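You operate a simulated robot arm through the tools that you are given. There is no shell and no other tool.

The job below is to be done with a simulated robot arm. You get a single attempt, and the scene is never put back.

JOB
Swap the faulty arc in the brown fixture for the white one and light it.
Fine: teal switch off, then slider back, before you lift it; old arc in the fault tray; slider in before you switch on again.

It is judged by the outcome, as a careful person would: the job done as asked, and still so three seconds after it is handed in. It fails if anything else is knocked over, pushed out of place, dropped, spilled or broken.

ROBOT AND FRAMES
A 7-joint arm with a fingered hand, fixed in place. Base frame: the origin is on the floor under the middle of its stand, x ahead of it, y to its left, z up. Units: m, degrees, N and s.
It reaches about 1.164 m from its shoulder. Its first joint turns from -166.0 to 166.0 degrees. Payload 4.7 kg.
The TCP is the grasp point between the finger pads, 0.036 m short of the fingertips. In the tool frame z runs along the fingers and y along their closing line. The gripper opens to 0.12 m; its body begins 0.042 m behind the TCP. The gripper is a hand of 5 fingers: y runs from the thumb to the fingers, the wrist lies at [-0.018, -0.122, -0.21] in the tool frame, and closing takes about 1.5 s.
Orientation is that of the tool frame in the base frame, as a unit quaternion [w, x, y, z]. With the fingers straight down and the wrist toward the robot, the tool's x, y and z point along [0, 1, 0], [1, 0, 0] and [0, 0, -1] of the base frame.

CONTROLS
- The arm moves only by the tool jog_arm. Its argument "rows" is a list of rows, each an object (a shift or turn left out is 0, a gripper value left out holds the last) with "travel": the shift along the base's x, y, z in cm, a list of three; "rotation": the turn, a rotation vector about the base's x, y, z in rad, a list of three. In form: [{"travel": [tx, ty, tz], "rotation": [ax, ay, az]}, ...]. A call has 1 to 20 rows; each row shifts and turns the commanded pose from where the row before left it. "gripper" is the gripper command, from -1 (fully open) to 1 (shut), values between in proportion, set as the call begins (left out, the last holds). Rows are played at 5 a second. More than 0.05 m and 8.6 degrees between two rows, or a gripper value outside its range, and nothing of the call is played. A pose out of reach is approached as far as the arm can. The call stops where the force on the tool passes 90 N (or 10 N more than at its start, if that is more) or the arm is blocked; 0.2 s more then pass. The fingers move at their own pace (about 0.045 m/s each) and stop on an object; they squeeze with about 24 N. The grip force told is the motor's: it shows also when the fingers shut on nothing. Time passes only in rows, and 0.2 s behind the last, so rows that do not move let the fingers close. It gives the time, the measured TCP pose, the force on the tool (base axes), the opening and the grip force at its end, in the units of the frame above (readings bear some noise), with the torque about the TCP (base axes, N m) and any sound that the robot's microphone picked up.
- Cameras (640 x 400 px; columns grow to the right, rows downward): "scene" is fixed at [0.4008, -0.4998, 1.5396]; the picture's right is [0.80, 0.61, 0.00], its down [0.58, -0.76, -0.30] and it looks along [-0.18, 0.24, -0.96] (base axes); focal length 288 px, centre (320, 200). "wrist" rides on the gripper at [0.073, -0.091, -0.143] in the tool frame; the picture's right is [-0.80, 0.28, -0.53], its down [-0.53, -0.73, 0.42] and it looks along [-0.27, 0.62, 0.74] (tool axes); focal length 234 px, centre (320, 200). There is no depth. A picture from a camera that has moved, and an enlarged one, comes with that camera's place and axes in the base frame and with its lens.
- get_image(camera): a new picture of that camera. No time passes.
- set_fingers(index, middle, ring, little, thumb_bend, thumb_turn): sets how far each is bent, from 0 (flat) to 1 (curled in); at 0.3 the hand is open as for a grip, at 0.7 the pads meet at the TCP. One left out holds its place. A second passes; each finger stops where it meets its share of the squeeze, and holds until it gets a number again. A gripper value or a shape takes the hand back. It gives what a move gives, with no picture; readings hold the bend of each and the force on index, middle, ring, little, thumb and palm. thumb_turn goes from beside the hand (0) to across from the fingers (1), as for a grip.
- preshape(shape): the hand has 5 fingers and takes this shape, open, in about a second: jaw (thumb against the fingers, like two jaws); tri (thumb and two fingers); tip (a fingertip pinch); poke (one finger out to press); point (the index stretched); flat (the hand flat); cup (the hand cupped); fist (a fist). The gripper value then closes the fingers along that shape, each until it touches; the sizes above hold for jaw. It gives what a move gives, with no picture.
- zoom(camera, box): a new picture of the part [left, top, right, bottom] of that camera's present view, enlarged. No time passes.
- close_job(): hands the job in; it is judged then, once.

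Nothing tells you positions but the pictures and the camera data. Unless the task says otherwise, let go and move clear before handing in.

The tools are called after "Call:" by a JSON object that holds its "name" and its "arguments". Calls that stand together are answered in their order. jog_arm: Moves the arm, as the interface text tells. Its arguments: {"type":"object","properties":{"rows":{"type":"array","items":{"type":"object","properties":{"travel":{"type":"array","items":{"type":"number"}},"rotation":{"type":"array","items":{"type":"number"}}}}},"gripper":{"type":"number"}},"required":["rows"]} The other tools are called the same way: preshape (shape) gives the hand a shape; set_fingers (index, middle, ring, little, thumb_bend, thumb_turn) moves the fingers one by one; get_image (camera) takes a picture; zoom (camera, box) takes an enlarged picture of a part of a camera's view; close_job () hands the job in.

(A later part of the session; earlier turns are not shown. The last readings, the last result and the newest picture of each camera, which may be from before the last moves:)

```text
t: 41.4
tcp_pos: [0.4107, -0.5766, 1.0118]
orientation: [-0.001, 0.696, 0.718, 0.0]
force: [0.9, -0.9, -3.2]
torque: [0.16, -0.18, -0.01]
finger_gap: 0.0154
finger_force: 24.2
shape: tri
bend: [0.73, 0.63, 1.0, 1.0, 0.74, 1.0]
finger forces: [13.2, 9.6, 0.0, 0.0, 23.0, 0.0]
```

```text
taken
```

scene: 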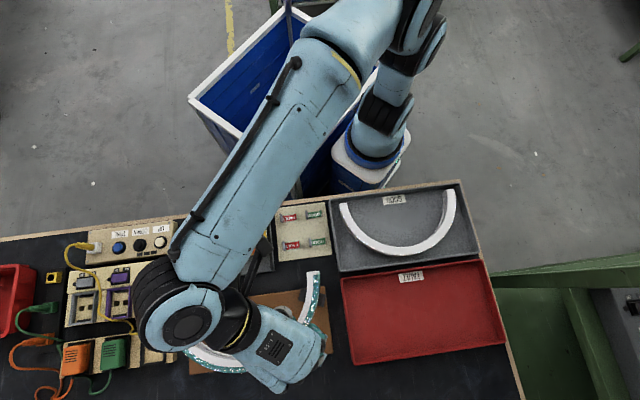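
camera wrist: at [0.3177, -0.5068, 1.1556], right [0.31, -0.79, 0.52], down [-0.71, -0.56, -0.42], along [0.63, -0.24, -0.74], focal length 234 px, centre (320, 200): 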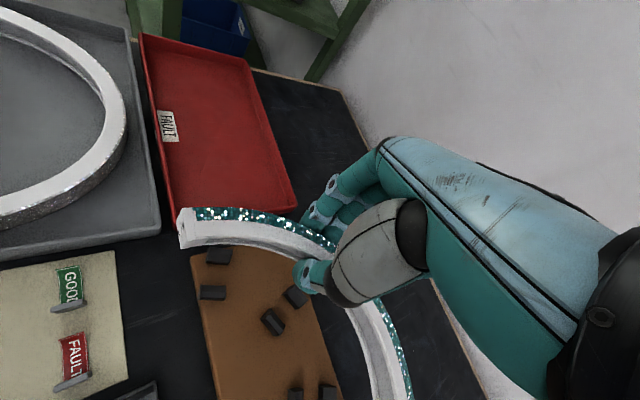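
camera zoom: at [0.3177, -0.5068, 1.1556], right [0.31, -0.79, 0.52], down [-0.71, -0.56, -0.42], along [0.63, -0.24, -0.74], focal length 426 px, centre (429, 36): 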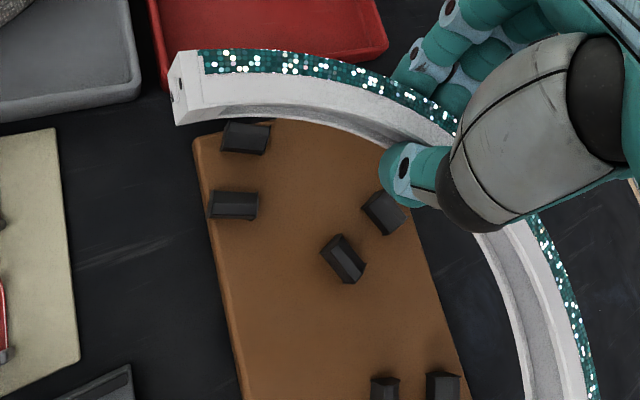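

The arc is up but its long side has sagged a few degrees about the grip. Checking whether it is steady or creeping.

Call:
{"name": "jog_arm", "arguments": {"rows": [{"travel": [0, 0, 0]}, {"travel": [0, 0, 0]}, {"travel": [0, 0, 0]}]}}

Call:
{"name": "zoom", "arguments": {"camera": "wrist", "box": [160, 180, 360, 400]}}

Call:
{"name": "zoom", "arguments": {"camera": "scene", "box": [160, 250, 340, 390]}}

```text
t: 42.2
tcp_pos: [0.4105, -0.5758, 1.0118]
orientation: [0.0, 0.695, 0.719, 0.0]
force: [0.0, 0.1, -2.2]
torque: [0.15, -0.16, 0.02]
finger_gap: 0.0154
finger_force: 23.8
shape: tri
bend: [0.73, 0.63, 1.0, 1.0, 0.74, 1.0]
finger forces: [13.0, 9.8, 0.1, 0.0, 22.9, 0.0]
```

```text
1.82 times, centred on (260, 290) of wrist
camera zoom: at [0.3176, -0.5066, 1.1559], right [0.31, -0.79, 0.53], down [-0.71, -0.56, -0.42], along [0.63, -0.25, -0.74], focal length 426 px, centre (429, 36)
```

zoom: 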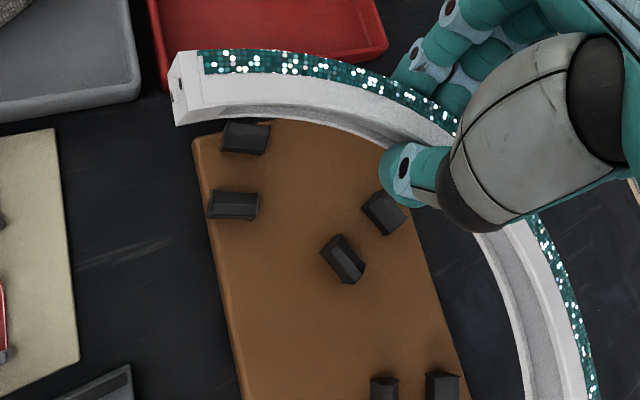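

```text
2.86 times, centred on (250, 320) of scene
camera zoom: at [0.4008, -0.4998, 1.5396], right [0.8, 0.61, 0.0], down [0.58, -0.76, -0.3], along [-0.18, 0.24, -0.96], focal length 823 px, centre (520, -143)
```

zoom: 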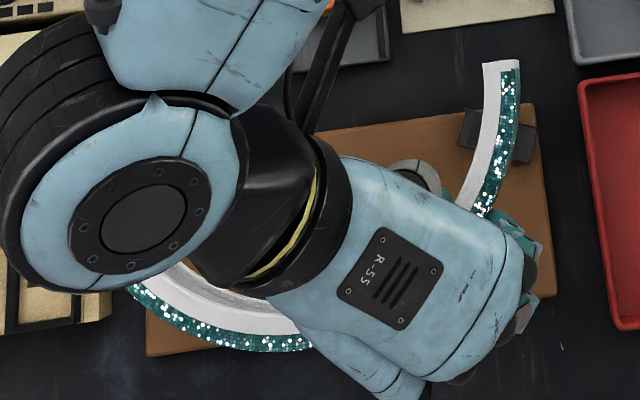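

Sag is steady, so the grip is holding. Carrying it slowly over to the FAULT tray at height.

Call:
{"name": "jog_arm", "arguments": {"rows": [{"travel": [0.8, 0.7, 0]}, {"travel": [1.5, 1.25, 0]}, {"travel": [1.7, 1.42, 0]}, {"travel": [1.7, 1.42, 0]}, {"travel": [1.7, 1.42, 0]}, {"travel": [1.7, 1.42, 0]}, {"travel": [1.7, 1.42, 0], "rotation": [0, 0, 0.004]}, {"travel": [1.7, 1.42, 0], "rotation": [0, 0, 0.004]}, {"travel": [1.7, 1.42, 0], "rotation": [0, 0, 0.004]}, {"travel": [1.7, 1.42, 0], "rotation": [0, 0, 0.004]}, {"travel": [1.7, 1.42, 0]}, {"travel": [1.7, 1.42, 0]}, {"travel": [1.7, 1.42, 0]}, {"travel": [1.7, 1.42, 0]}, {"travel": [1.7, 1.42, 0]}, {"travel": [1.7, 1.42, 0]}, {"travel": [1.7, 1.42, 0]}, {"travel": [1.2, 1.0, 0]}, {"travel": [0.15, 0.17, 0]}, {"travel": [0, 0, 0]}]}}

Call:
{"name": "get_image", "arguments": {"camera": "wrist"}}

Call:
{"name": "get_image", "arguments": {"camera": "scene"}}

```text
t: 46.4
tcp_pos: [0.7031, -0.333, 1.0123]
orientation: [0.0, 0.689, 0.724, 0.0]
force: [-0.7, -0.3, -2.4]
torque: [0.15, -0.14, -0.02]
finger_gap: 0.0155
finger_force: 23.8
shape: tri
bend: [0.73, 0.63, 1.0, 1.0, 0.74, 1.0]
finger forces: [13.3, 9.7, 0.1, 0.0, 23.0, 0.0]
```

```text
taken
camera wrist: at [0.6087, -0.265, 1.1567], right [0.32, -0.79, 0.53], down [-0.71, -0.57, -0.42], along [0.63, -0.24, -0.74], focal length 234 px, centre (320, 200)
```

wrist: 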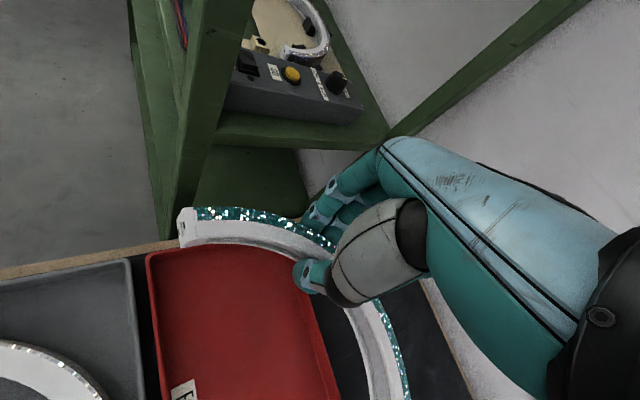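

```text
taken
```

scene: 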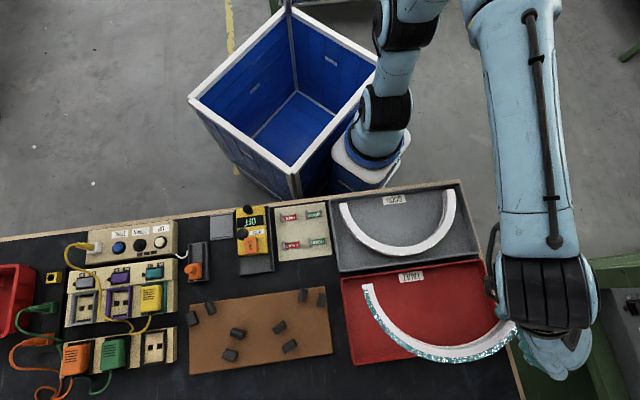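

Over the FAULT tray. Measuring the arc's sag and alignment before lowering.

Call:
{"name": "zoom", "arguments": {"camera": "scene", "box": [335, 250, 525, 375]}}

Call:
{"name": "zoom", "arguments": {"camera": "wrist", "box": [120, 180, 440, 400]}}

```text
3.20 times, centred on (430, 312) of scene
camera zoom: at [0.4008, -0.4998, 1.5396], right [0.8, 0.61, 0.0], down [0.58, -0.76, -0.3], along [-0.18, 0.24, -0.96], focal length 922 px, centre (-32, -160)
```

zoom: 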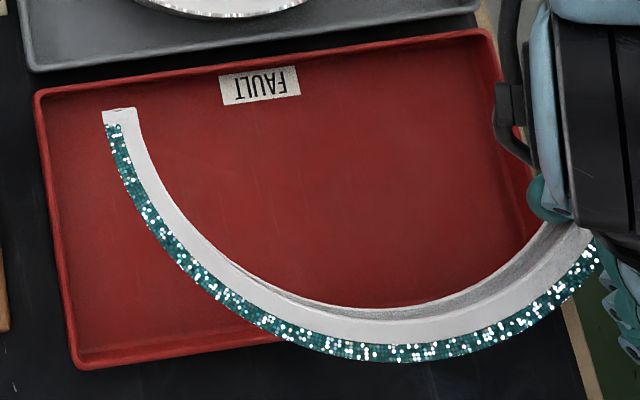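

```text
1.82 times, centred on (280, 290) of wrist
camera zoom: at [0.6087, -0.265, 1.1567], right [0.32, -0.79, 0.53], down [-0.71, -0.57, -0.42], along [0.63, -0.24, -0.74], focal length 426 px, centre (393, 36)
```

zoom: 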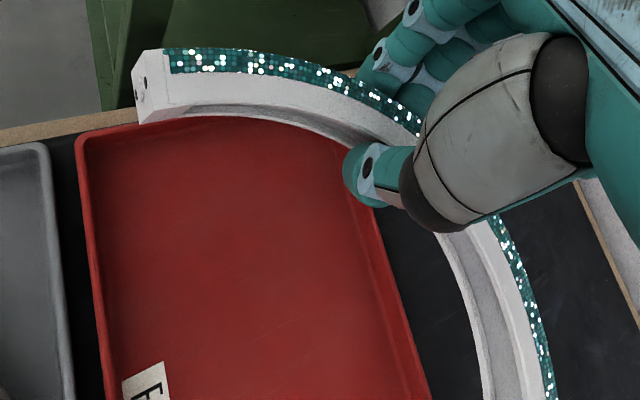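

Aligned to within a few mm; shifting 4 mm toward the robot to centre it, then lowering slowly.

Call:
{"name": "jog_arm", "arguments": {"rows": [{"travel": [-0.28, 0.28, -1.0]}, {"travel": [0, 0, -2.0]}, {"travel": [0, 0, -2.0]}, {"travel": [0, 0, -2.0]}, {"travel": [0, 0, -2.0]}, {"travel": [0, 0, -1.5]}, {"travel": [0, 0, -1.0]}]}}

Call:
{"name": "zoom", "arguments": {"camera": "scene", "box": [335, 250, 525, 375]}}

Call:
{"name": "zoom", "arguments": {"camera": "wrist", "box": [120, 180, 440, 400]}}

```text
t: 48.0
tcp_pos: [0.7003, -0.3302, 0.8978]
orientation: [0.0, 0.689, 0.724, 0.0]
force: [-0.6, -0.1, -2.0]
torque: [0.19, -0.18, 0.0]
finger_gap: 0.0155
finger_force: 23.7
shape: tri
bend: [0.73, 0.63, 1.0, 1.0, 0.74, 1.0]
finger forces: [13.2, 9.8, 0.1, 0.1, 23.0, 0.1]
```

```text
3.20 times, centred on (430, 312) of scene
camera zoom: at [0.4008, -0.4998, 1.5396], right [0.8, 0.61, 0.0], down [0.58, -0.76, -0.3], along [-0.18, 0.24, -0.96], focal length 922 px, centre (-32, -160)
```

zoom: 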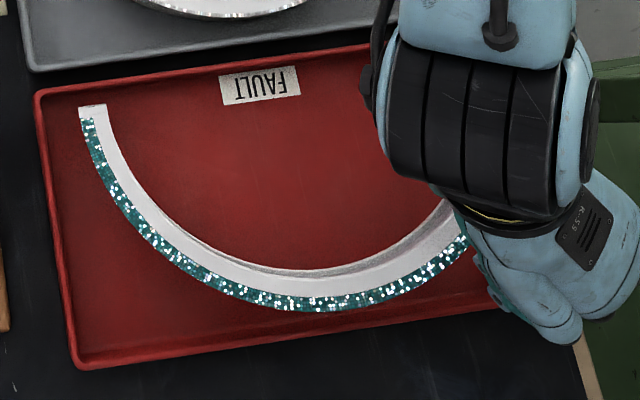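

```text
1.82 times, centred on (280, 290) of wrist
camera zoom: at [0.6053, -0.2622, 1.0414], right [0.32, -0.79, 0.53], down [-0.71, -0.57, -0.42], along [0.63, -0.24, -0.74], focal length 426 px, centre (393, 36)
```

zoom: 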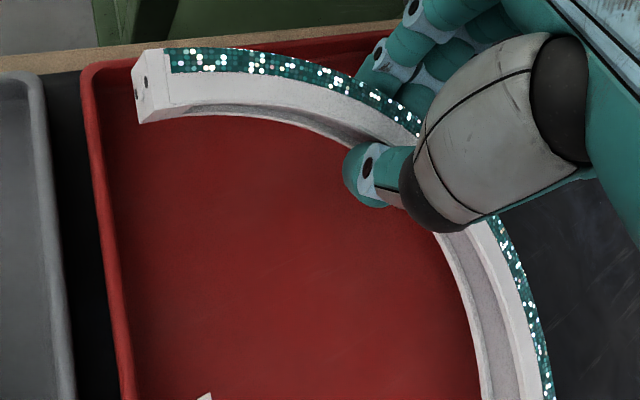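

Arc is well inside the tray outline. Lowering the rest in small steps until it touches.

Call:
{"name": "jog_arm", "arguments": {"rows": [{"travel": [0, 0, -0.7]}, {"travel": [0, 0, -0.7]}, {"travel": [0, 0, -0.6]}, {"travel": [0, 0, -0.5]}]}}

Call:
{"name": "jog_arm", "arguments": {"rows": [{"travel": [0, 0, -0.4]}, {"travel": [0, 0, -0.4]}, {"travel": [0, 0, -0.3]}]}}

Call:
{"name": "zoom", "arguments": {"camera": "wrist", "box": [120, 180, 440, 400]}}

Call:
{"name": "zoom", "arguments": {"camera": "scene", "box": [335, 250, 525, 375]}}

```text
t: 49.0
tcp_pos: [0.7007, -0.3286, 0.8723]
orientation: [0.0, 0.69, 0.724, 0.0]
force: [0.3, 0.4, -1.1]
torque: [0.06, -0.07, -0.01]
finger_gap: 0.0153
finger_force: 24.1
shape: tri
bend: [0.73, 0.63, 1.0, 1.0, 0.74, 1.0]
finger forces: [12.4, 10.2, 0.1, 0.0, 22.6, 0.0]
```

```text
t: 49.8
tcp_pos: [0.7009, -0.3304, 0.8619]
orientation: [0.0, 0.689, 0.724, 0.0]
force: [0.8, 0.5, -0.2]
torque: [-0.02, 0.01, -0.01]
finger_gap: 0.0156
finger_force: 23.9
shape: tri
bend: [0.73, 0.63, 1.0, 1.0, 0.74, 1.0]
finger forces: [11.2, 10.9, 0.0, 0.0, 22.0, 0.1]
```

```text
1.82 times, centred on (280, 290) of wrist
camera zoom: at [0.6057, -0.2622, 1.0055], right [0.32, -0.79, 0.53], down [-0.71, -0.57, -0.42], along [0.63, -0.24, -0.74], focal length 426 px, centre (393, 36)
```

zoom: 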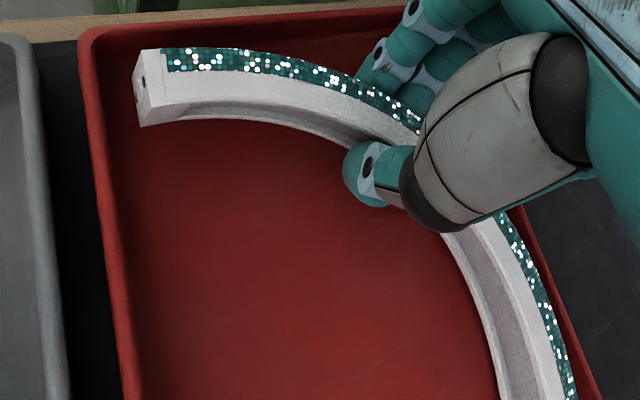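

```text
3.20 times, centred on (430, 312) of scene
camera zoom: at [0.4008, -0.4998, 1.5396], right [0.8, 0.61, 0.0], down [0.58, -0.76, -0.3], along [-0.18, 0.24, -0.96], focal length 922 px, centre (-32, -160)
```

zoom: 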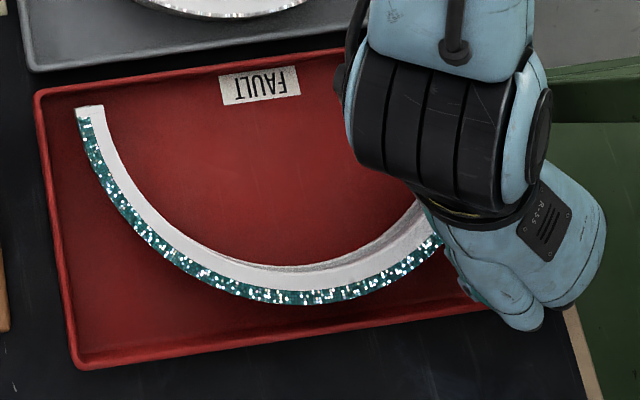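

Call:
{"name": "jog_arm", "arguments": {"rows": [{"travel": [0, 0, -0.3]}, {"travel": [0, 0, -0.3]}]}}

Call:
{"name": "zoom", "arguments": {"camera": "wrist", "box": [120, 180, 440, 400]}}

```text
t: 50.4
tcp_pos: [0.6992, -0.3293, 0.8549]
orientation: [-0.001, 0.69, 0.724, 0.0]
force: [1.1, 0.7, -0.9]
torque: [-0.05, 0.03, 0.02]
finger_gap: 0.0156
finger_force: 24.2
shape: tri
bend: [0.72, 0.63, 1.0, 1.0, 0.74, 1.0]
finger forces: [10.6, 11.7, 0.0, 0.0, 22.1, 0.0]
```

```text
1.82 times, centred on (280, 290) of wrist
camera zoom: at [0.6055, -0.2619, 0.9993], right [0.32, -0.79, 0.53], down [-0.71, -0.57, -0.42], along [0.63, -0.24, -0.74], focal length 426 px, centre (393, 36)
```

zoom: 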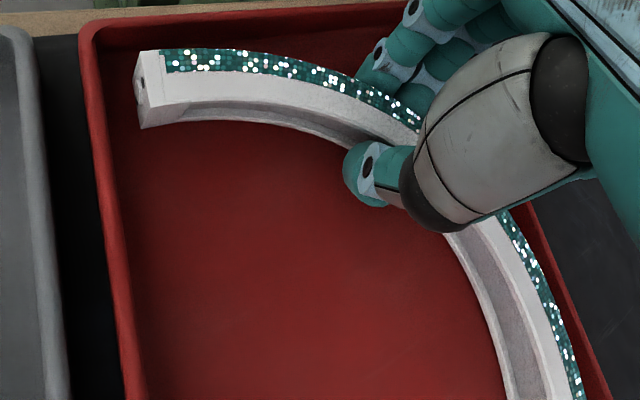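

Nearly level and resting. One last 2 mm, then release and rise.

Call:
{"name": "jog_arm", "arguments": {"rows": [{"travel": [0, 0, -0.2]}]}}

Call:
{"name": "jog_arm", "arguments": {"rows": [{"travel": [0, 0, 0]}, {"travel": [0, 0, 0]}, {"travel": [0, 0, 0]}, {"travel": [0, 0, 0]}, {"travel": [0, 0, 0]}], "gripper": 0.1}}

Call:
{"name": "zoom", "arguments": {"camera": "wrist", "box": [120, 180, 440, 400]}}

```text
t: 50.8
tcp_pos: [0.7002, -0.3293, 0.8541]
orientation: [0.0, 0.689, 0.724, -0.001]
force: [-0.3, -0.2, -0.3]
torque: [-0.07, 0.03, 0.02]
finger_gap: 0.0152
finger_force: 24.3
shape: tri
bend: [0.72, 0.63, 1.0, 1.0, 0.74, 1.0]
finger forces: [10.7, 11.8, 0.0, 0.0, 22.0, 0.1]
```

```text
t: 52.0
tcp_pos: [0.7008, -0.33, 0.8524]
orientation: [0.0, 0.69, 0.724, 0.0]
force: [-0.3, -0.3, 0.0]
torque: [0.04, 0.03, 0.01]
finger_gap: 0.0534
finger_force: 0.0
shape: tri
bend: [0.74, 0.47, 0.99, 0.99, 0.72, 1.0]
finger forces: [0.0, 0.0, 0.1, 0.1, 0.0, 0.0]
```

```text
1.82 times, centred on (280, 290) of wrist
camera zoom: at [0.6057, -0.262, 0.9973], right [0.32, -0.79, 0.53], down [-0.71, -0.57, -0.42], along [0.63, -0.24, -0.74], focal length 426 px, centre (393, 36)
```

zoom: 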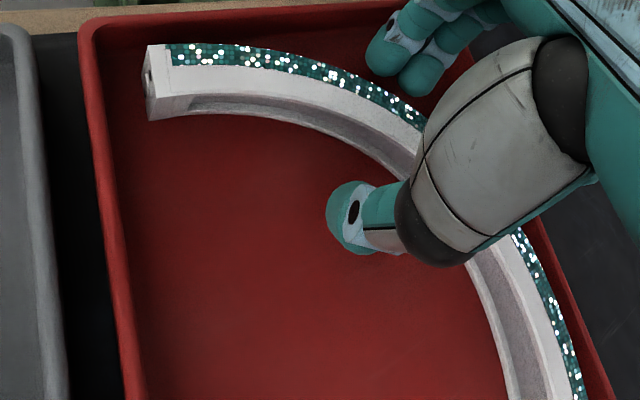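

The old arc lies in the FAULT tray. Rising straight up and checking.

Call:
{"name": "jog_arm", "arguments": {"rows": [{"travel": [0, 0, 1.0]}, {"travel": [0, 0, 2.0]}, {"travel": [0, 0, 4.0]}, {"travel": [0, 0, 4.0]}, {"travel": [0, 0, 4.5]}]}}

Call:
{"name": "get_image", "arguments": {"camera": "wrist"}}

Call:
{"name": "get_image", "arguments": {"camera": "scene"}}

```text
t: 53.2
tcp_pos: [0.6982, -0.3275, 1.0082]
orientation: [-0.001, 0.69, 0.724, 0.0]
force: [0.1, 0.9, -0.8]
torque: [0.05, 0.03, 0.01]
finger_gap: 0.0536
finger_force: 0.1
shape: tri
bend: [0.74, 0.47, 0.99, 0.99, 0.72, 1.0]
finger forces: [0.0, 0.1, 0.0, 0.1, 0.0, 0.1]
```

```text
taken
camera wrist: at [0.6053, -0.261, 1.152], right [0.32, -0.79, 0.52], down [-0.71, -0.57, -0.42], along [0.63, -0.23, -0.74], focal length 234 px, centre (320, 200)
```

wrist: 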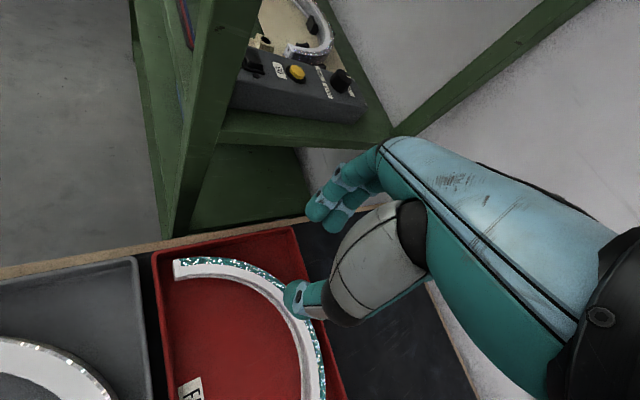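

```text
taken
```

scene: 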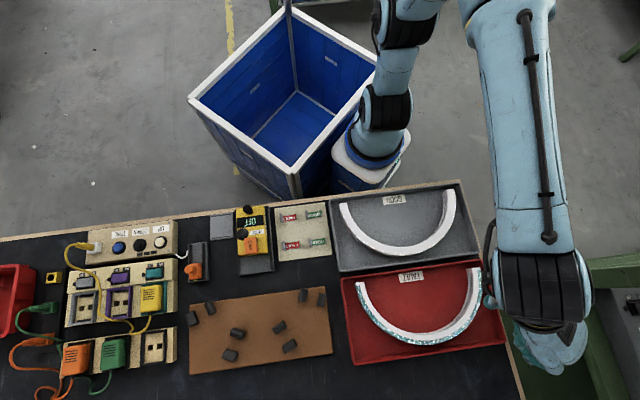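

Old arc is safely in the FAULT tray. Now measuring the empty fixture's clips and the white arc's pose from the unobstructed scene view.

Call:
{"name": "zoom", "arguments": {"camera": "scene", "box": [180, 260, 340, 380]}}

Call:
{"name": "zoom", "arguments": {"camera": "scene", "box": [325, 170, 485, 290]}}

Call:
{"name": "zoom", "arguments": {"camera": "wrist", "box": [140, 220, 360, 400]}}

```text
3.33 times, centred on (260, 320) of scene
camera zoom: at [0.4008, -0.4998, 1.5396], right [0.8, 0.61, 0.0], down [0.58, -0.76, -0.3], along [-0.18, 0.24, -0.96], focal length 960 px, centre (520, -200)
```

zoom: 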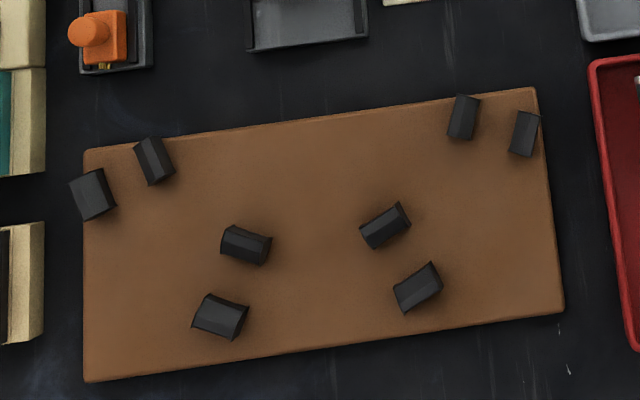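

```text
3.33 times, centred on (405, 230) of scene
camera zoom: at [0.4008, -0.4998, 1.5396], right [0.8, 0.61, 0.0], down [0.58, -0.76, -0.3], along [-0.18, 0.24, -0.96], focal length 960 px, centre (37, 100)
```

zoom: 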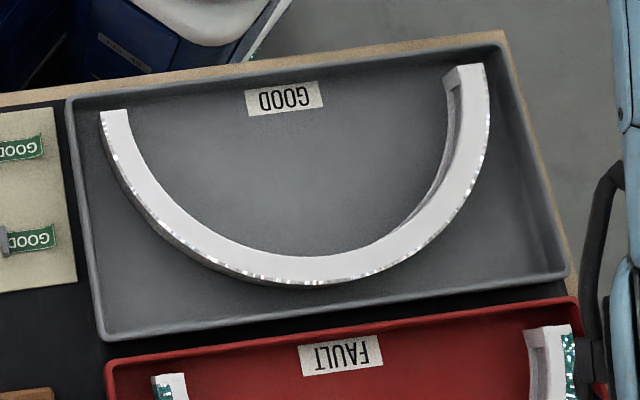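

```text
2.22 times, centred on (250, 310) of wrist
camera zoom: at [0.6053, -0.261, 1.152], right [0.32, -0.79, 0.52], down [-0.71, -0.57, -0.42], along [0.63, -0.23, -0.74], focal length 520 px, centre (476, -44)
```

zoom: 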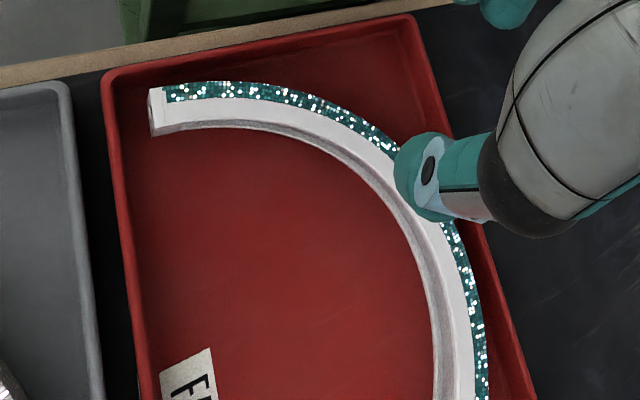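

Key numbers: the clip circle centre is ≈(0.2666,-0.578) at 44.9°, and the white arc's centre is ≈(0.4188,-0.1956) at 44.8°, so a pure translation of about (-0.152, -0.382) will seat it. Moving over the white arc's 46° spot near the tray corner.

Call:
{"name": "jog_arm", "arguments": {"rows": [{"travel": [-2.77, 2.69, 0], "rotation": [0, 0, -0.0061]}, {"travel": [-2.77, 2.69, 0], "rotation": [0, 0, -0.0061]}, {"travel": [-2.77, 2.69, 0], "rotation": [0, 0, -0.0061]}, {"travel": [-2.77, 2.69, 0], "rotation": [0, 0, -0.0061]}, {"travel": [-2.77, 2.69, 0], "rotation": [0, 0, -0.0061]}, {"travel": [0, 0, 0]}]}}

Call:
{"name": "get_image", "arguments": {"camera": "wrist"}}

Call:
{"name": "zoom", "arguments": {"camera": "wrist", "box": [130, 200, 330, 360]}}

Call:
{"name": "get_image", "arguments": {"camera": "scene"}}

```text
t: 54.6
tcp_pos: [0.5614, -0.1937, 1.0094]
orientation: [0.0, 0.7, 0.714, 0.001]
force: [0.3, -0.4, 0.4]
torque: [0.01, -0.01, 0.0]
finger_gap: 0.0538
finger_force: 0.0
shape: tri
bend: [0.74, 0.47, 0.99, 0.99, 0.72, 1.0]
finger forces: [0.0, 0.0, 0.0, 0.0, 0.1, 0.0]
```

```text
taken
camera wrist: at [0.4693, -0.1232, 1.1528], right [0.29, -0.8, 0.53], down [-0.72, -0.55, -0.42], along [0.63, -0.25, -0.74], focal length 234 px, centre (320, 200)
```

wrist: 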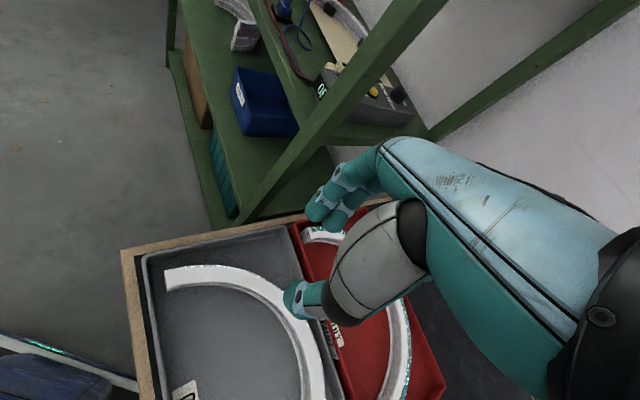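

```text
2.50 times, centred on (230, 280) of wrist
camera zoom: at [0.4693, -0.1232, 1.1528], right [0.29, -0.8, 0.53], down [-0.72, -0.55, -0.42], along [0.63, -0.25, -0.74], focal length 585 px, centre (545, 0)
```

zoom: 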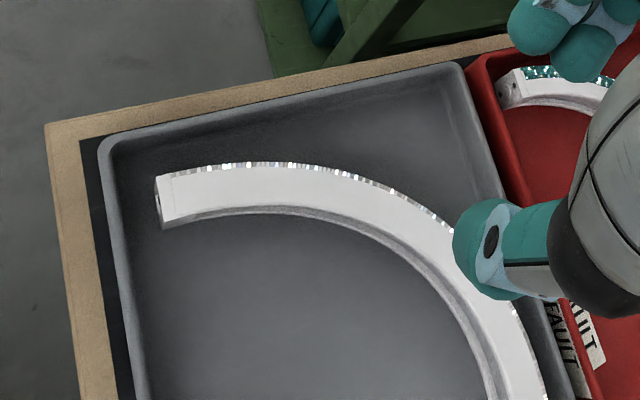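

```text
taken
```

scene: 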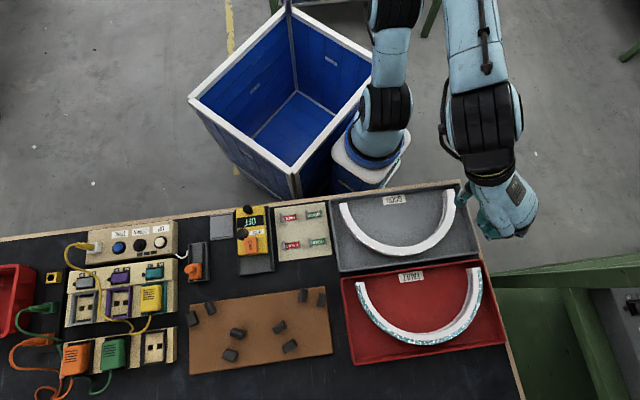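

Call:
{"name": "zoom", "arguments": {"camera": "wrist", "box": [220, 240, 320, 320]}}

```text
5.00 times, centred on (270, 280) of wrist
camera zoom: at [0.4693, -0.1232, 1.1528], right [0.29, -0.8, 0.53], down [-0.72, -0.55, -0.42], along [0.63, -0.25, -0.74], focal length 1171 px, centre (570, -200)
```

zoom: 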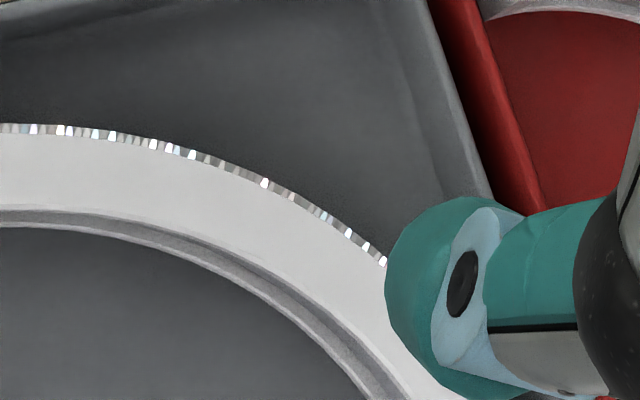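

Wrist view says I need to move 5–6 mm inward. Adjusting and descending partway for a clearance check.

Call:
{"name": "jog_arm", "arguments": {"rows": [{"travel": [-0.57, 0, -2.0]}, {"travel": [0, 0, -4.0]}, {"travel": [0, 0, -4.0]}, {"travel": [0, 0, -2.0]}, {"travel": [0, 0, 0]}]}}

Call:
{"name": "zoom", "arguments": {"camera": "wrist", "box": [150, 160, 410, 360]}}

Call:
{"name": "zoom", "arguments": {"camera": "scene", "box": [380, 160, 540, 280]}}

```text
t: 55.8
tcp_pos: [0.5571, -0.1957, 0.8879]
orientation: [-0.001, 0.7, 0.714, 0.0]
force: [-0.3, 0.1, 0.1]
torque: [-0.04, 0.0, -0.04]
finger_gap: 0.0535
finger_force: 0.1
shape: tri
bend: [0.74, 0.47, 0.99, 0.99, 0.72, 1.0]
finger forces: [0.1, 0.1, 0.0, 0.0, 0.1, 0.0]
```

```text
2.00 times, centred on (280, 260) of wrist
camera zoom: at [0.4633, -0.1243, 1.0323], right [0.29, -0.8, 0.53], down [-0.72, -0.55, -0.42], along [0.63, -0.25, -0.74], focal length 468 px, centre (400, 80)
```

zoom: 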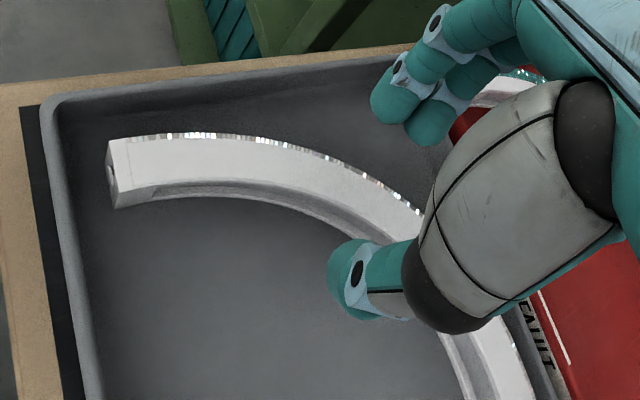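

```text
3.33 times, centred on (460, 220) of scene
camera zoom: at [0.4008, -0.4998, 1.5396], right [0.8, 0.61, 0.0], down [0.58, -0.76, -0.3], along [-0.18, 0.24, -0.96], focal length 960 px, centre (-147, 133)
```

zoom: 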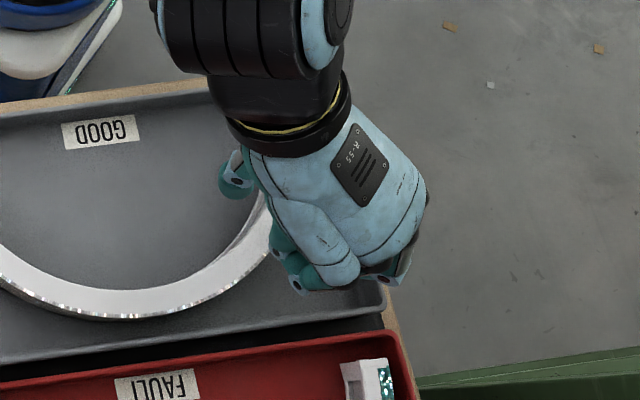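

Centered with clear room on both sides. Descending to grip height and closing.

Call:
{"name": "jog_arm", "arguments": {"rows": [{"travel": [0, 0, -1.0]}, {"travel": [0, 0, -1.0]}, {"travel": [0, 0, -0.8]}, {"travel": [0, 0, -0.6]}, {"travel": [0, 0, 0]}]}}

Call:
{"name": "zoom", "arguments": {"camera": "wrist", "box": [150, 160, 410, 360]}}

```text
t: 57.0
tcp_pos: [0.5565, -0.1946, 0.8553]
orientation: [0.0, 0.701, 0.713, 0.001]
force: [-0.6, -0.3, 0.4]
torque: [0.0, -0.01, -0.01]
finger_gap: 0.0537
finger_force: 0.2
shape: tri
bend: [0.74, 0.47, 0.99, 0.99, 0.72, 1.0]
finger forces: [0.0, 0.0, 0.1, 0.1, 0.0, 0.0]
```

```text
2.00 times, centred on (280, 260) of wrist
camera zoom: at [0.4632, -0.1246, 0.9988], right [0.29, -0.8, 0.53], down [-0.72, -0.55, -0.42], along [0.63, -0.25, -0.74], focal length 468 px, centre (400, 80)
```

zoom: 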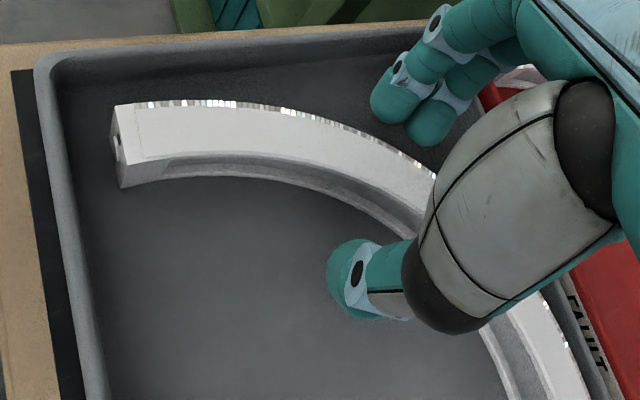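

Call:
{"name": "jog_arm", "arguments": {"rows": [{"travel": [0, 0, -0.2]}]}}

Call:
{"name": "jog_arm", "arguments": {"rows": [{"travel": [0, 0, 0]}, {"travel": [0, 0, 0]}, {"travel": [0, 0, 0]}, {"travel": [0, 0, 0]}, {"travel": [0, 0, 0]}, {"travel": [0, 0, 0]}, {"travel": [0, 0, 0]}, {"travel": [0, 0, 0]}], "gripper": 1.0}}

Call:
{"name": "zoom", "arguments": {"camera": "wrist", "box": [120, 180, 440, 400]}}

Call:
{"name": "zoom", "arguments": {"camera": "scene", "box": [325, 170, 485, 290]}}

```text
t: 57.4
tcp_pos: [0.5564, -0.1941, 0.8526]
orientation: [0.0, 0.701, 0.714, 0.0]
force: [-0.6, -0.3, 0.0]
torque: [0.04, 0.0, -0.02]
finger_gap: 0.0537
finger_force: 0.0
shape: tri
bend: [0.74, 0.47, 0.99, 0.99, 0.72, 1.0]
finger forces: [0.1, 0.0, 0.0, 0.0, 0.1, 0.0]
```

```text
t: 59.2
tcp_pos: [0.5555, -0.1945, 0.8533]
orientation: [0.0, 0.701, 0.714, 0.0]
force: [0.2, -0.3, 0.6]
torque: [0.06, -0.01, 0.02]
finger_gap: 0.0158
finger_force: 24.5
shape: tri
bend: [0.73, 0.63, 1.0, 1.0, 0.74, 1.0]
finger forces: [10.7, 10.5, 0.0, 0.1, 21.1, 0.1]
```

```text
1.82 times, centred on (280, 290) of wrist
camera zoom: at [0.4631, -0.1248, 0.9965], right [0.29, -0.8, 0.53], down [-0.72, -0.55, -0.42], along [0.63, -0.25, -0.74], focal length 426 px, centre (393, 36)
```

zoom: 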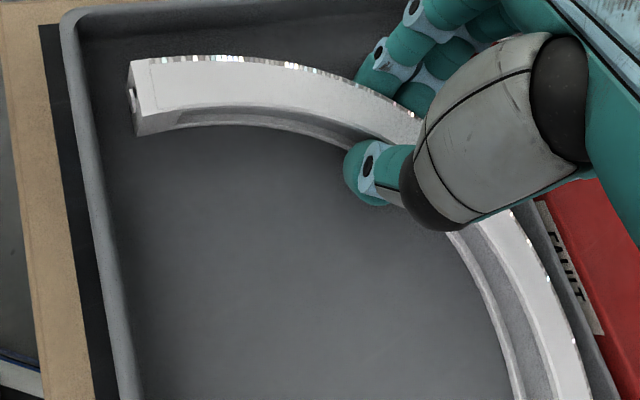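

```text
3.33 times, centred on (405, 230) of scene
camera zoom: at [0.4008, -0.4998, 1.5396], right [0.8, 0.61, 0.0], down [0.58, -0.76, -0.3], along [-0.18, 0.24, -0.96], focal length 960 px, centre (37, 100)
```

zoom: 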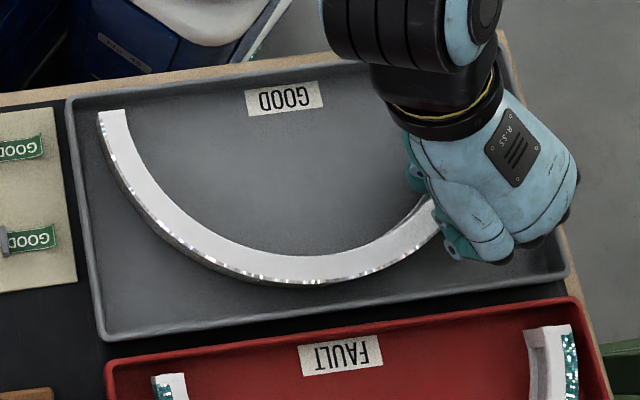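

Good grip on the white arc. Lifting very gently to keep sag small.

Call:
{"name": "jog_arm", "arguments": {"rows": [{"travel": [0, 0, 0.15]}, {"travel": [0, 0, 0.2]}, {"travel": [0, 0, 0.25]}, {"travel": [0, 0, 0.3]}, {"travel": [0, 0, 0.4]}, {"travel": [0, 0, 0.5]}, {"travel": [0, 0, 0.6]}, {"travel": [0, 0, 0.7]}, {"travel": [0, 0, 0.8]}, {"travel": [0, 0, 0.9]}, {"travel": [0, 0, 1.0]}, {"travel": [0, 0, 1.0]}, {"travel": [0, 0, 1.0]}, {"travel": [0, 0, 1.0]}, {"travel": [0, 0, 1.0]}, {"travel": [0, 0, 1.0]}, {"travel": [0, 0, 1.0]}, {"travel": [0, 0, 0.8]}, {"travel": [0, 0, 0.5]}, {"travel": [0, 0, 0.3]}]}}

Call:
{"name": "zoom", "arguments": {"camera": "wrist", "box": [120, 180, 440, 400]}}

Call:
{"name": "zoom", "arguments": {"camera": "scene", "box": [325, 170, 485, 290]}}

```text
t: 63.4
tcp_pos: [0.5548, -0.1947, 0.9866]
orientation: [0.0, 0.701, 0.714, 0.0]
force: [0.4, 0.1, -1.5]
torque: [0.11, -0.15, 0.0]
finger_gap: 0.0159
finger_force: 23.7
shape: tri
bend: [0.73, 0.63, 1.0, 1.0, 0.74, 1.0]
finger forces: [12.5, 9.9, 0.1, 0.0, 22.4, 0.0]
```

```text
1.82 times, centred on (280, 290) of wrist
camera zoom: at [0.4631, -0.1245, 1.1306], right [0.29, -0.8, 0.53], down [-0.72, -0.55, -0.42], along [0.63, -0.25, -0.74], focal length 426 px, centre (393, 36)
```

zoom: 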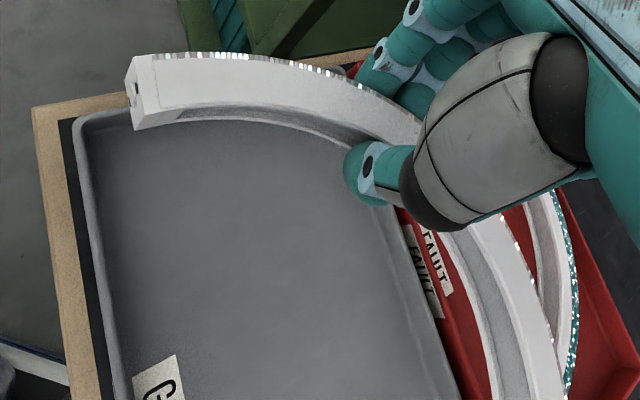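

```text
3.33 times, centred on (405, 230) of scene
camera zoom: at [0.4008, -0.4998, 1.5396], right [0.8, 0.61, 0.0], down [0.58, -0.76, -0.3], along [-0.18, 0.24, -0.96], focal length 960 px, centre (37, 100)
```

zoom: 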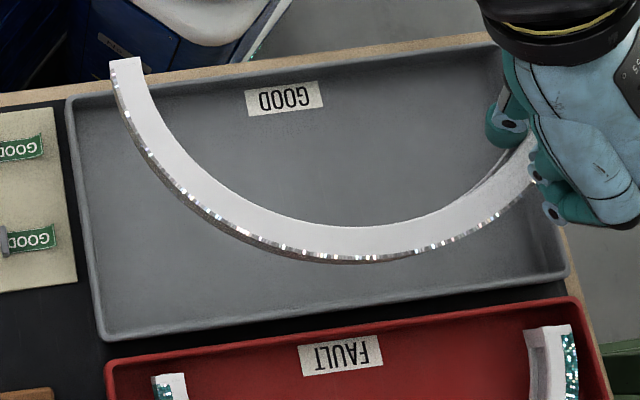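

Sag is about 5° about the closing axis, steady. Carrying the white arc slowly to above the fixture, and leveling it with a small counter-rotation.

Call:
{"name": "jog_arm", "arguments": {"rows": [{"travel": [-0.3, -0.8, 0.3]}, {"travel": [-0.6, -1.5, 0.4]}, {"travel": [-0.8, -2.05, 0.3]}, {"travel": [-0.8, -2.1, 0]}, {"travel": [-0.8, -2.1, 0]}, {"travel": [-0.8, -2.1, 0]}, {"travel": [-0.8, -2.1, 0]}, {"travel": [-0.8, -2.1, 0]}, {"travel": [-0.8, -2.1, 0]}, {"travel": [-0.8, -2.1, 0]}, {"travel": [-0.8, -2.1, 0]}, {"travel": [-0.8, -2.1, 0]}, {"travel": [-0.8, -2.1, 0]}, {"travel": [-0.8, -2.1, 0]}, {"travel": [-0.8, -2.1, 0]}, {"travel": [-0.8, -2.1, 0]}, {"travel": [-0.8, -2.1, 0]}, {"travel": [-0.8, -2.1, 0]}, {"travel": [-0.7, -1.7, 0]}, {"travel": [-0.35, -0.8, 0]}]}}

Call:
{"name": "jog_arm", "arguments": {"rows": [{"travel": [0, 0, 0], "rotation": [-0.01, 0, 0]}, {"travel": [0, 0, 0], "rotation": [-0.02, 0, 0]}, {"travel": [0, 0, 0], "rotation": [-0.025, 0, 0]}, {"travel": [0, 0, 0], "rotation": [-0.02, 0, 0]}, {"travel": [0, 0, 0], "rotation": [-0.012, 0, 0]}, {"travel": [0, 0, 0]}]}}

Call:
{"name": "get_image", "arguments": {"camera": "wrist"}}

Call:
{"name": "get_image", "arguments": {"camera": "scene"}}

```text
t: 67.6
tcp_pos: [0.4076, -0.5783, 0.9961]
orientation: [0.0, 0.701, 0.714, 0.0]
force: [-0.5, 0.2, -1.7]
torque: [0.11, -0.13, -0.01]
finger_gap: 0.016
finger_force: 24.1
shape: tri
bend: [0.73, 0.63, 1.0, 1.0, 0.74, 1.0]
finger forces: [12.9, 9.4, 0.1, 0.0, 22.5, 0.0]
```

```text
t: 69.0
tcp_pos: [0.4075, -0.5785, 0.9972]
orientation: [0.031, 0.699, 0.714, -0.031]
force: [0.4, 0.0, -1.1]
torque: [0.13, -0.15, 0.0]
finger_gap: 0.0159
finger_force: 24.0
shape: tri
bend: [0.73, 0.63, 1.0, 1.0, 0.74, 1.0]
finger forces: [12.8, 9.7, 0.0, 0.0, 22.5, 0.0]
```

```text
taken
camera wrist: at [0.3156, -0.4961, 1.1338], right [0.29, -0.75, 0.59], down [-0.72, -0.58, -0.38], along [0.63, -0.32, -0.71], focal length 234 px, centre (320, 200)
```

wrist: 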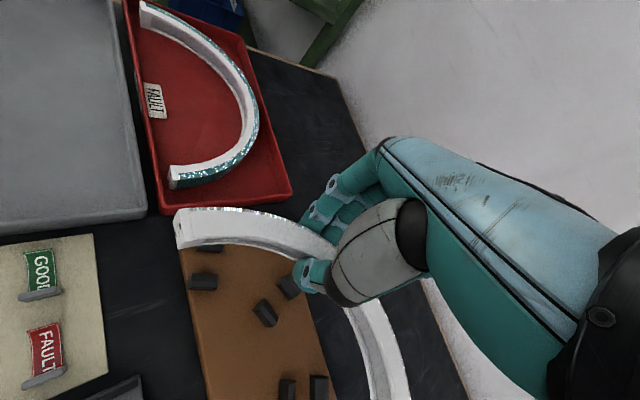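

```text
taken
```

scene: 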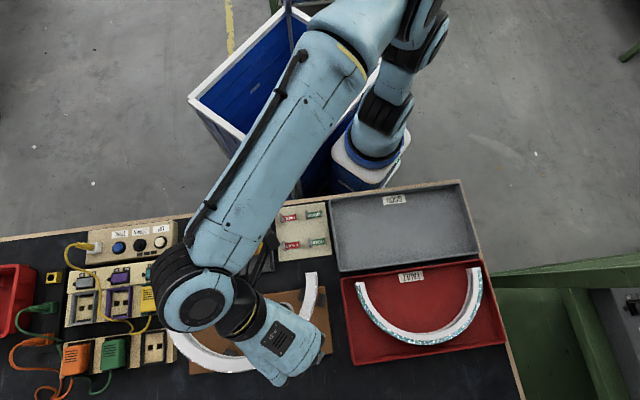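

Call:
{"name": "zoom", "arguments": {"camera": "scene", "box": [150, 260, 340, 385]}}

Call:
{"name": "zoom", "arguments": {"camera": "wrist", "box": [120, 180, 440, 400]}}

```text
3.20 times, centred on (245, 322) of scene
camera zoom: at [0.4008, -0.4998, 1.5396], right [0.8, 0.61, 0.0], down [0.58, -0.76, -0.3], along [-0.18, 0.24, -0.96], focal length 922 px, centre (560, -192)
```

zoom: 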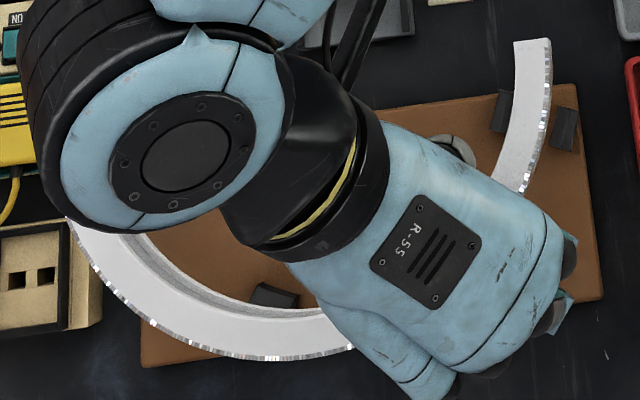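

```text
1.82 times, centred on (280, 290) of wrist
camera zoom: at [0.3156, -0.4961, 1.1338], right [0.29, -0.75, 0.59], down [-0.72, -0.58, -0.38], along [0.63, -0.32, -0.71], focal length 426 px, centre (393, 36)
```

zoom: 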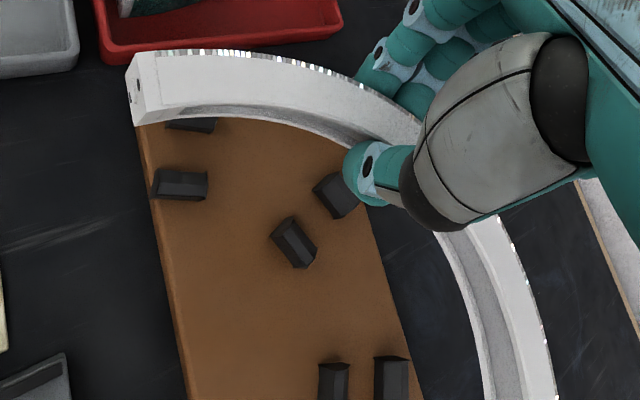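

Sag crept to ~7.5° while the hand has countered 5°. Adding ~2.5° more and checking.

Call:
{"name": "jog_arm", "arguments": {"rows": [{"rotation": [-0.01, 0, 0]}, {"rotation": [-0.015, 0, 0]}, {"rotation": [-0.012, 0, 0]}, {"rotation": [-0.006, 0, 0]}, {"travel": [0, 0, -0.5]}, {"travel": [0, 0, -1.0]}, {"travel": [0, 0, -1.5]}, {"travel": [0, 0, -1.5]}, {"travel": [0, 0, -1.5]}, {"travel": [0, 0, -1.0]}, {"travel": [0, 0, -0.5]}, {"travel": [0, 0, 0]}]}}

Call:
{"name": "zoom", "arguments": {"camera": "scene", "box": [180, 260, 340, 380]}}

Call:
{"name": "zoom", "arguments": {"camera": "wrist", "box": [120, 180, 440, 400]}}

Call:
{"name": "get_image", "arguments": {"camera": "wrist"}}

```text
t: 71.6
tcp_pos: [0.4085, -0.578, 0.9212]
orientation: [0.045, 0.698, 0.713, -0.046]
force: [0.3, 0.1, -1.7]
torque: [0.13, -0.16, -0.01]
finger_gap: 0.0156
finger_force: 24.0
shape: tri
bend: [0.73, 0.63, 1.0, 1.0, 0.74, 1.0]
finger forces: [13.2, 9.4, 0.1, 0.0, 22.6, 0.1]
```

```text
3.33 times, centred on (260, 320) of scene
camera zoom: at [0.4008, -0.4998, 1.5396], right [0.8, 0.61, 0.0], down [0.58, -0.76, -0.3], along [-0.18, 0.24, -0.96], focal length 960 px, centre (520, -200)
```

zoom: 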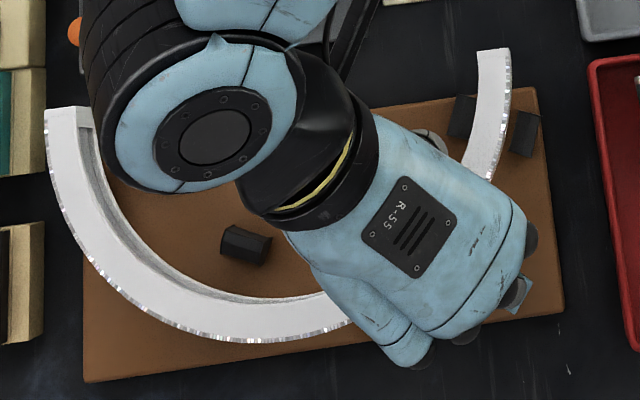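

```text
1.82 times, centred on (280, 290) of wrist
camera zoom: at [0.3155, -0.4904, 1.0551], right [0.29, -0.72, 0.62], down [-0.72, -0.6, -0.35], along [0.63, -0.35, -0.7], focal length 426 px, centre (393, 36)
```

zoom: 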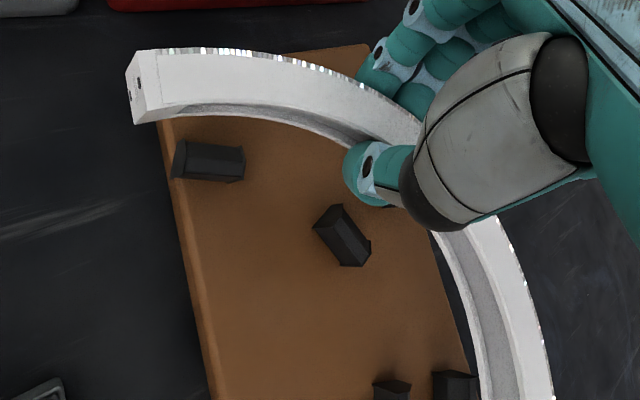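

```text
taken
camera wrist: at [0.3155, -0.4904, 1.0551], right [0.29, -0.72, 0.62], down [-0.72, -0.6, -0.35], along [0.63, -0.35, -0.7], focal length 234 px, centre (320, 200)
```

wrist: 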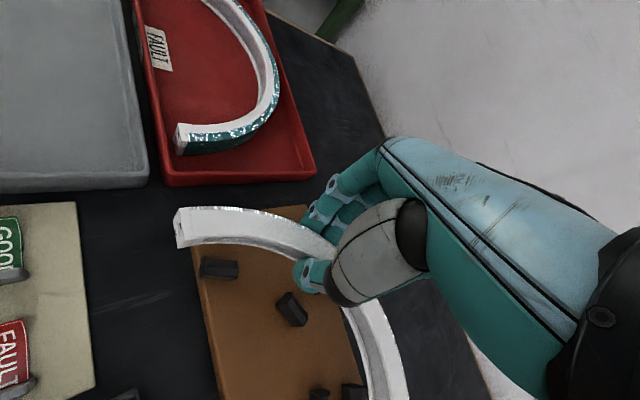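

Both ends are visible now; comparing with the seated reference, the inner side droops ~3° and the arc is ~5 mm off in y. Applying small corrections.

Call:
{"name": "jog_arm", "arguments": {"rows": [{"travel": [0, 0.1, 0], "rotation": [-0.003, 0.008, 0.002]}, {"travel": [0, 0.15, 0], "rotation": [-0.004, 0.012, 0.002]}, {"travel": [0, 0.15, 0], "rotation": [-0.004, 0.014, 0.002]}, {"travel": [0, 0.1, 0], "rotation": [-0.004, 0.01, 0.002]}, {"travel": [0, 0.1, 0], "rotation": [0, 0.006, 0.001]}, {"travel": [0, 0, 0]}]}}

Call:
{"name": "zoom", "arguments": {"camera": "scene", "box": [180, 260, 340, 380]}}

Call:
{"name": "zoom", "arguments": {"camera": "wrist", "box": [120, 180, 440, 400]}}

```text
t: 73.0
tcp_pos: [0.4095, -0.5723, 0.922]
orientation: [0.033, 0.694, 0.716, -0.068]
force: [-0.5, -0.3, -1.7]
torque: [0.11, -0.18, 0.0]
finger_gap: 0.0156
finger_force: 24.1
shape: tri
bend: [0.73, 0.63, 1.0, 1.0, 0.74, 1.0]
finger forces: [13.1, 9.5, 0.0, 0.1, 22.6, 0.0]
```

```text
3.33 times, centred on (260, 320) of scene
camera zoom: at [0.4008, -0.4998, 1.5396], right [0.8, 0.61, 0.0], down [0.58, -0.76, -0.3], along [-0.18, 0.24, -0.96], focal length 960 px, centre (520, -200)
```

zoom: 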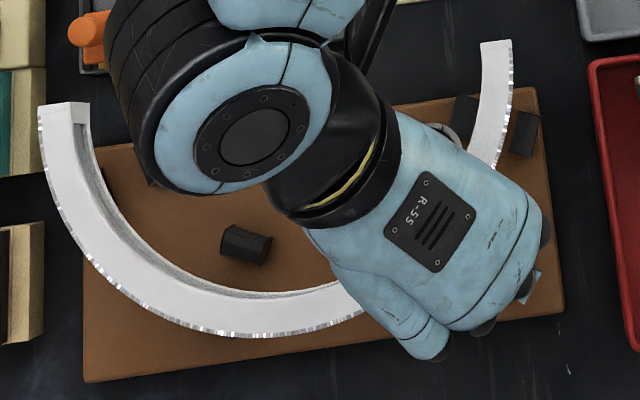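

```text
1.82 times, centred on (280, 290) of wrist
camera zoom: at [0.3218, -0.4831, 1.0582], right [0.33, -0.71, 0.62], down [-0.73, -0.61, -0.3], along [0.59, -0.35, -0.72], focal length 426 px, centre (393, 36)
```

zoom: 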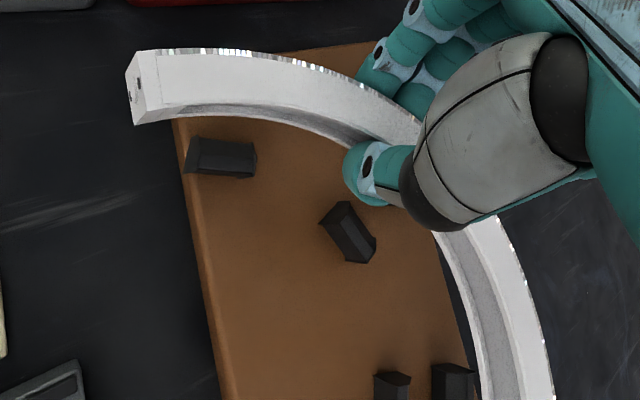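

Now level (chord length matches 0.301 m) and within ~2 mm of the seat in plan. Lowering to just above the clips and re-checking.

Call:
{"name": "jog_arm", "arguments": {"rows": [{"travel": [0, 0.06, -0.3], "rotation": [0, 0, -0.0015]}, {"travel": [0, 0.06, -0.5], "rotation": [0, 0, -0.0015]}, {"travel": [0, 0, -0.6]}, {"travel": [0, 0, -0.6]}, {"travel": [0, 0, -0.4]}, {"travel": [0, 0, -0.2]}, {"travel": [0, 0, 0]}]}}

Call:
{"name": "zoom", "arguments": {"camera": "scene", "box": [180, 260, 340, 380]}}

Call:
{"name": "zoom", "arguments": {"camera": "wrist", "box": [120, 180, 440, 400]}}

```text
t: 74.6
tcp_pos: [0.407, -0.5719, 0.8955]
orientation: [0.032, 0.695, 0.715, -0.069]
force: [-0.8, -0.1, -1.8]
torque: [0.14, -0.11, 0.02]
finger_gap: 0.0157
finger_force: 24.5
shape: tri
bend: [0.73, 0.63, 1.0, 1.0, 0.74, 1.0]
finger forces: [13.1, 9.5, 0.1, 0.0, 22.6, 0.0]
```

```text
3.33 times, centred on (260, 320) of scene
camera zoom: at [0.4008, -0.4998, 1.5396], right [0.8, 0.61, 0.0], down [0.58, -0.76, -0.3], along [-0.18, 0.24, -0.96], focal length 960 px, centre (520, -200)
```

zoom: 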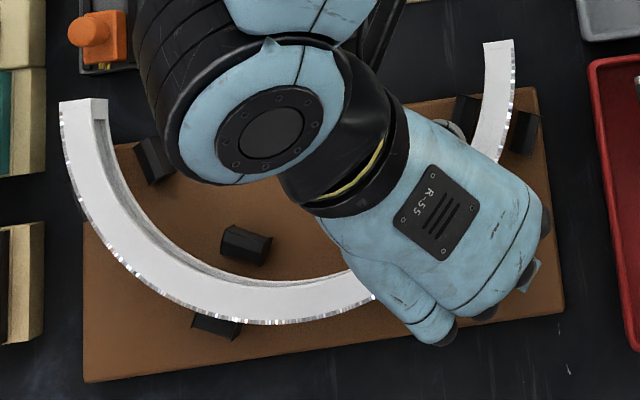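

```text
1.82 times, centred on (280, 290) of wrist
camera zoom: at [0.3219, -0.4813, 1.032], right [0.33, -0.71, 0.62], down [-0.74, -0.61, -0.3], along [0.59, -0.35, -0.72], focal length 426 px, centre (393, 36)
```

zoom: 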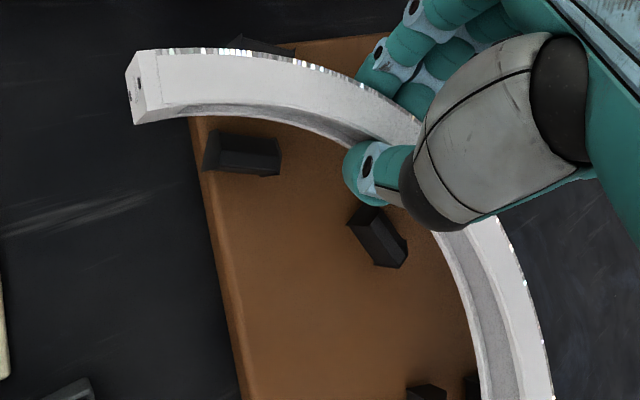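

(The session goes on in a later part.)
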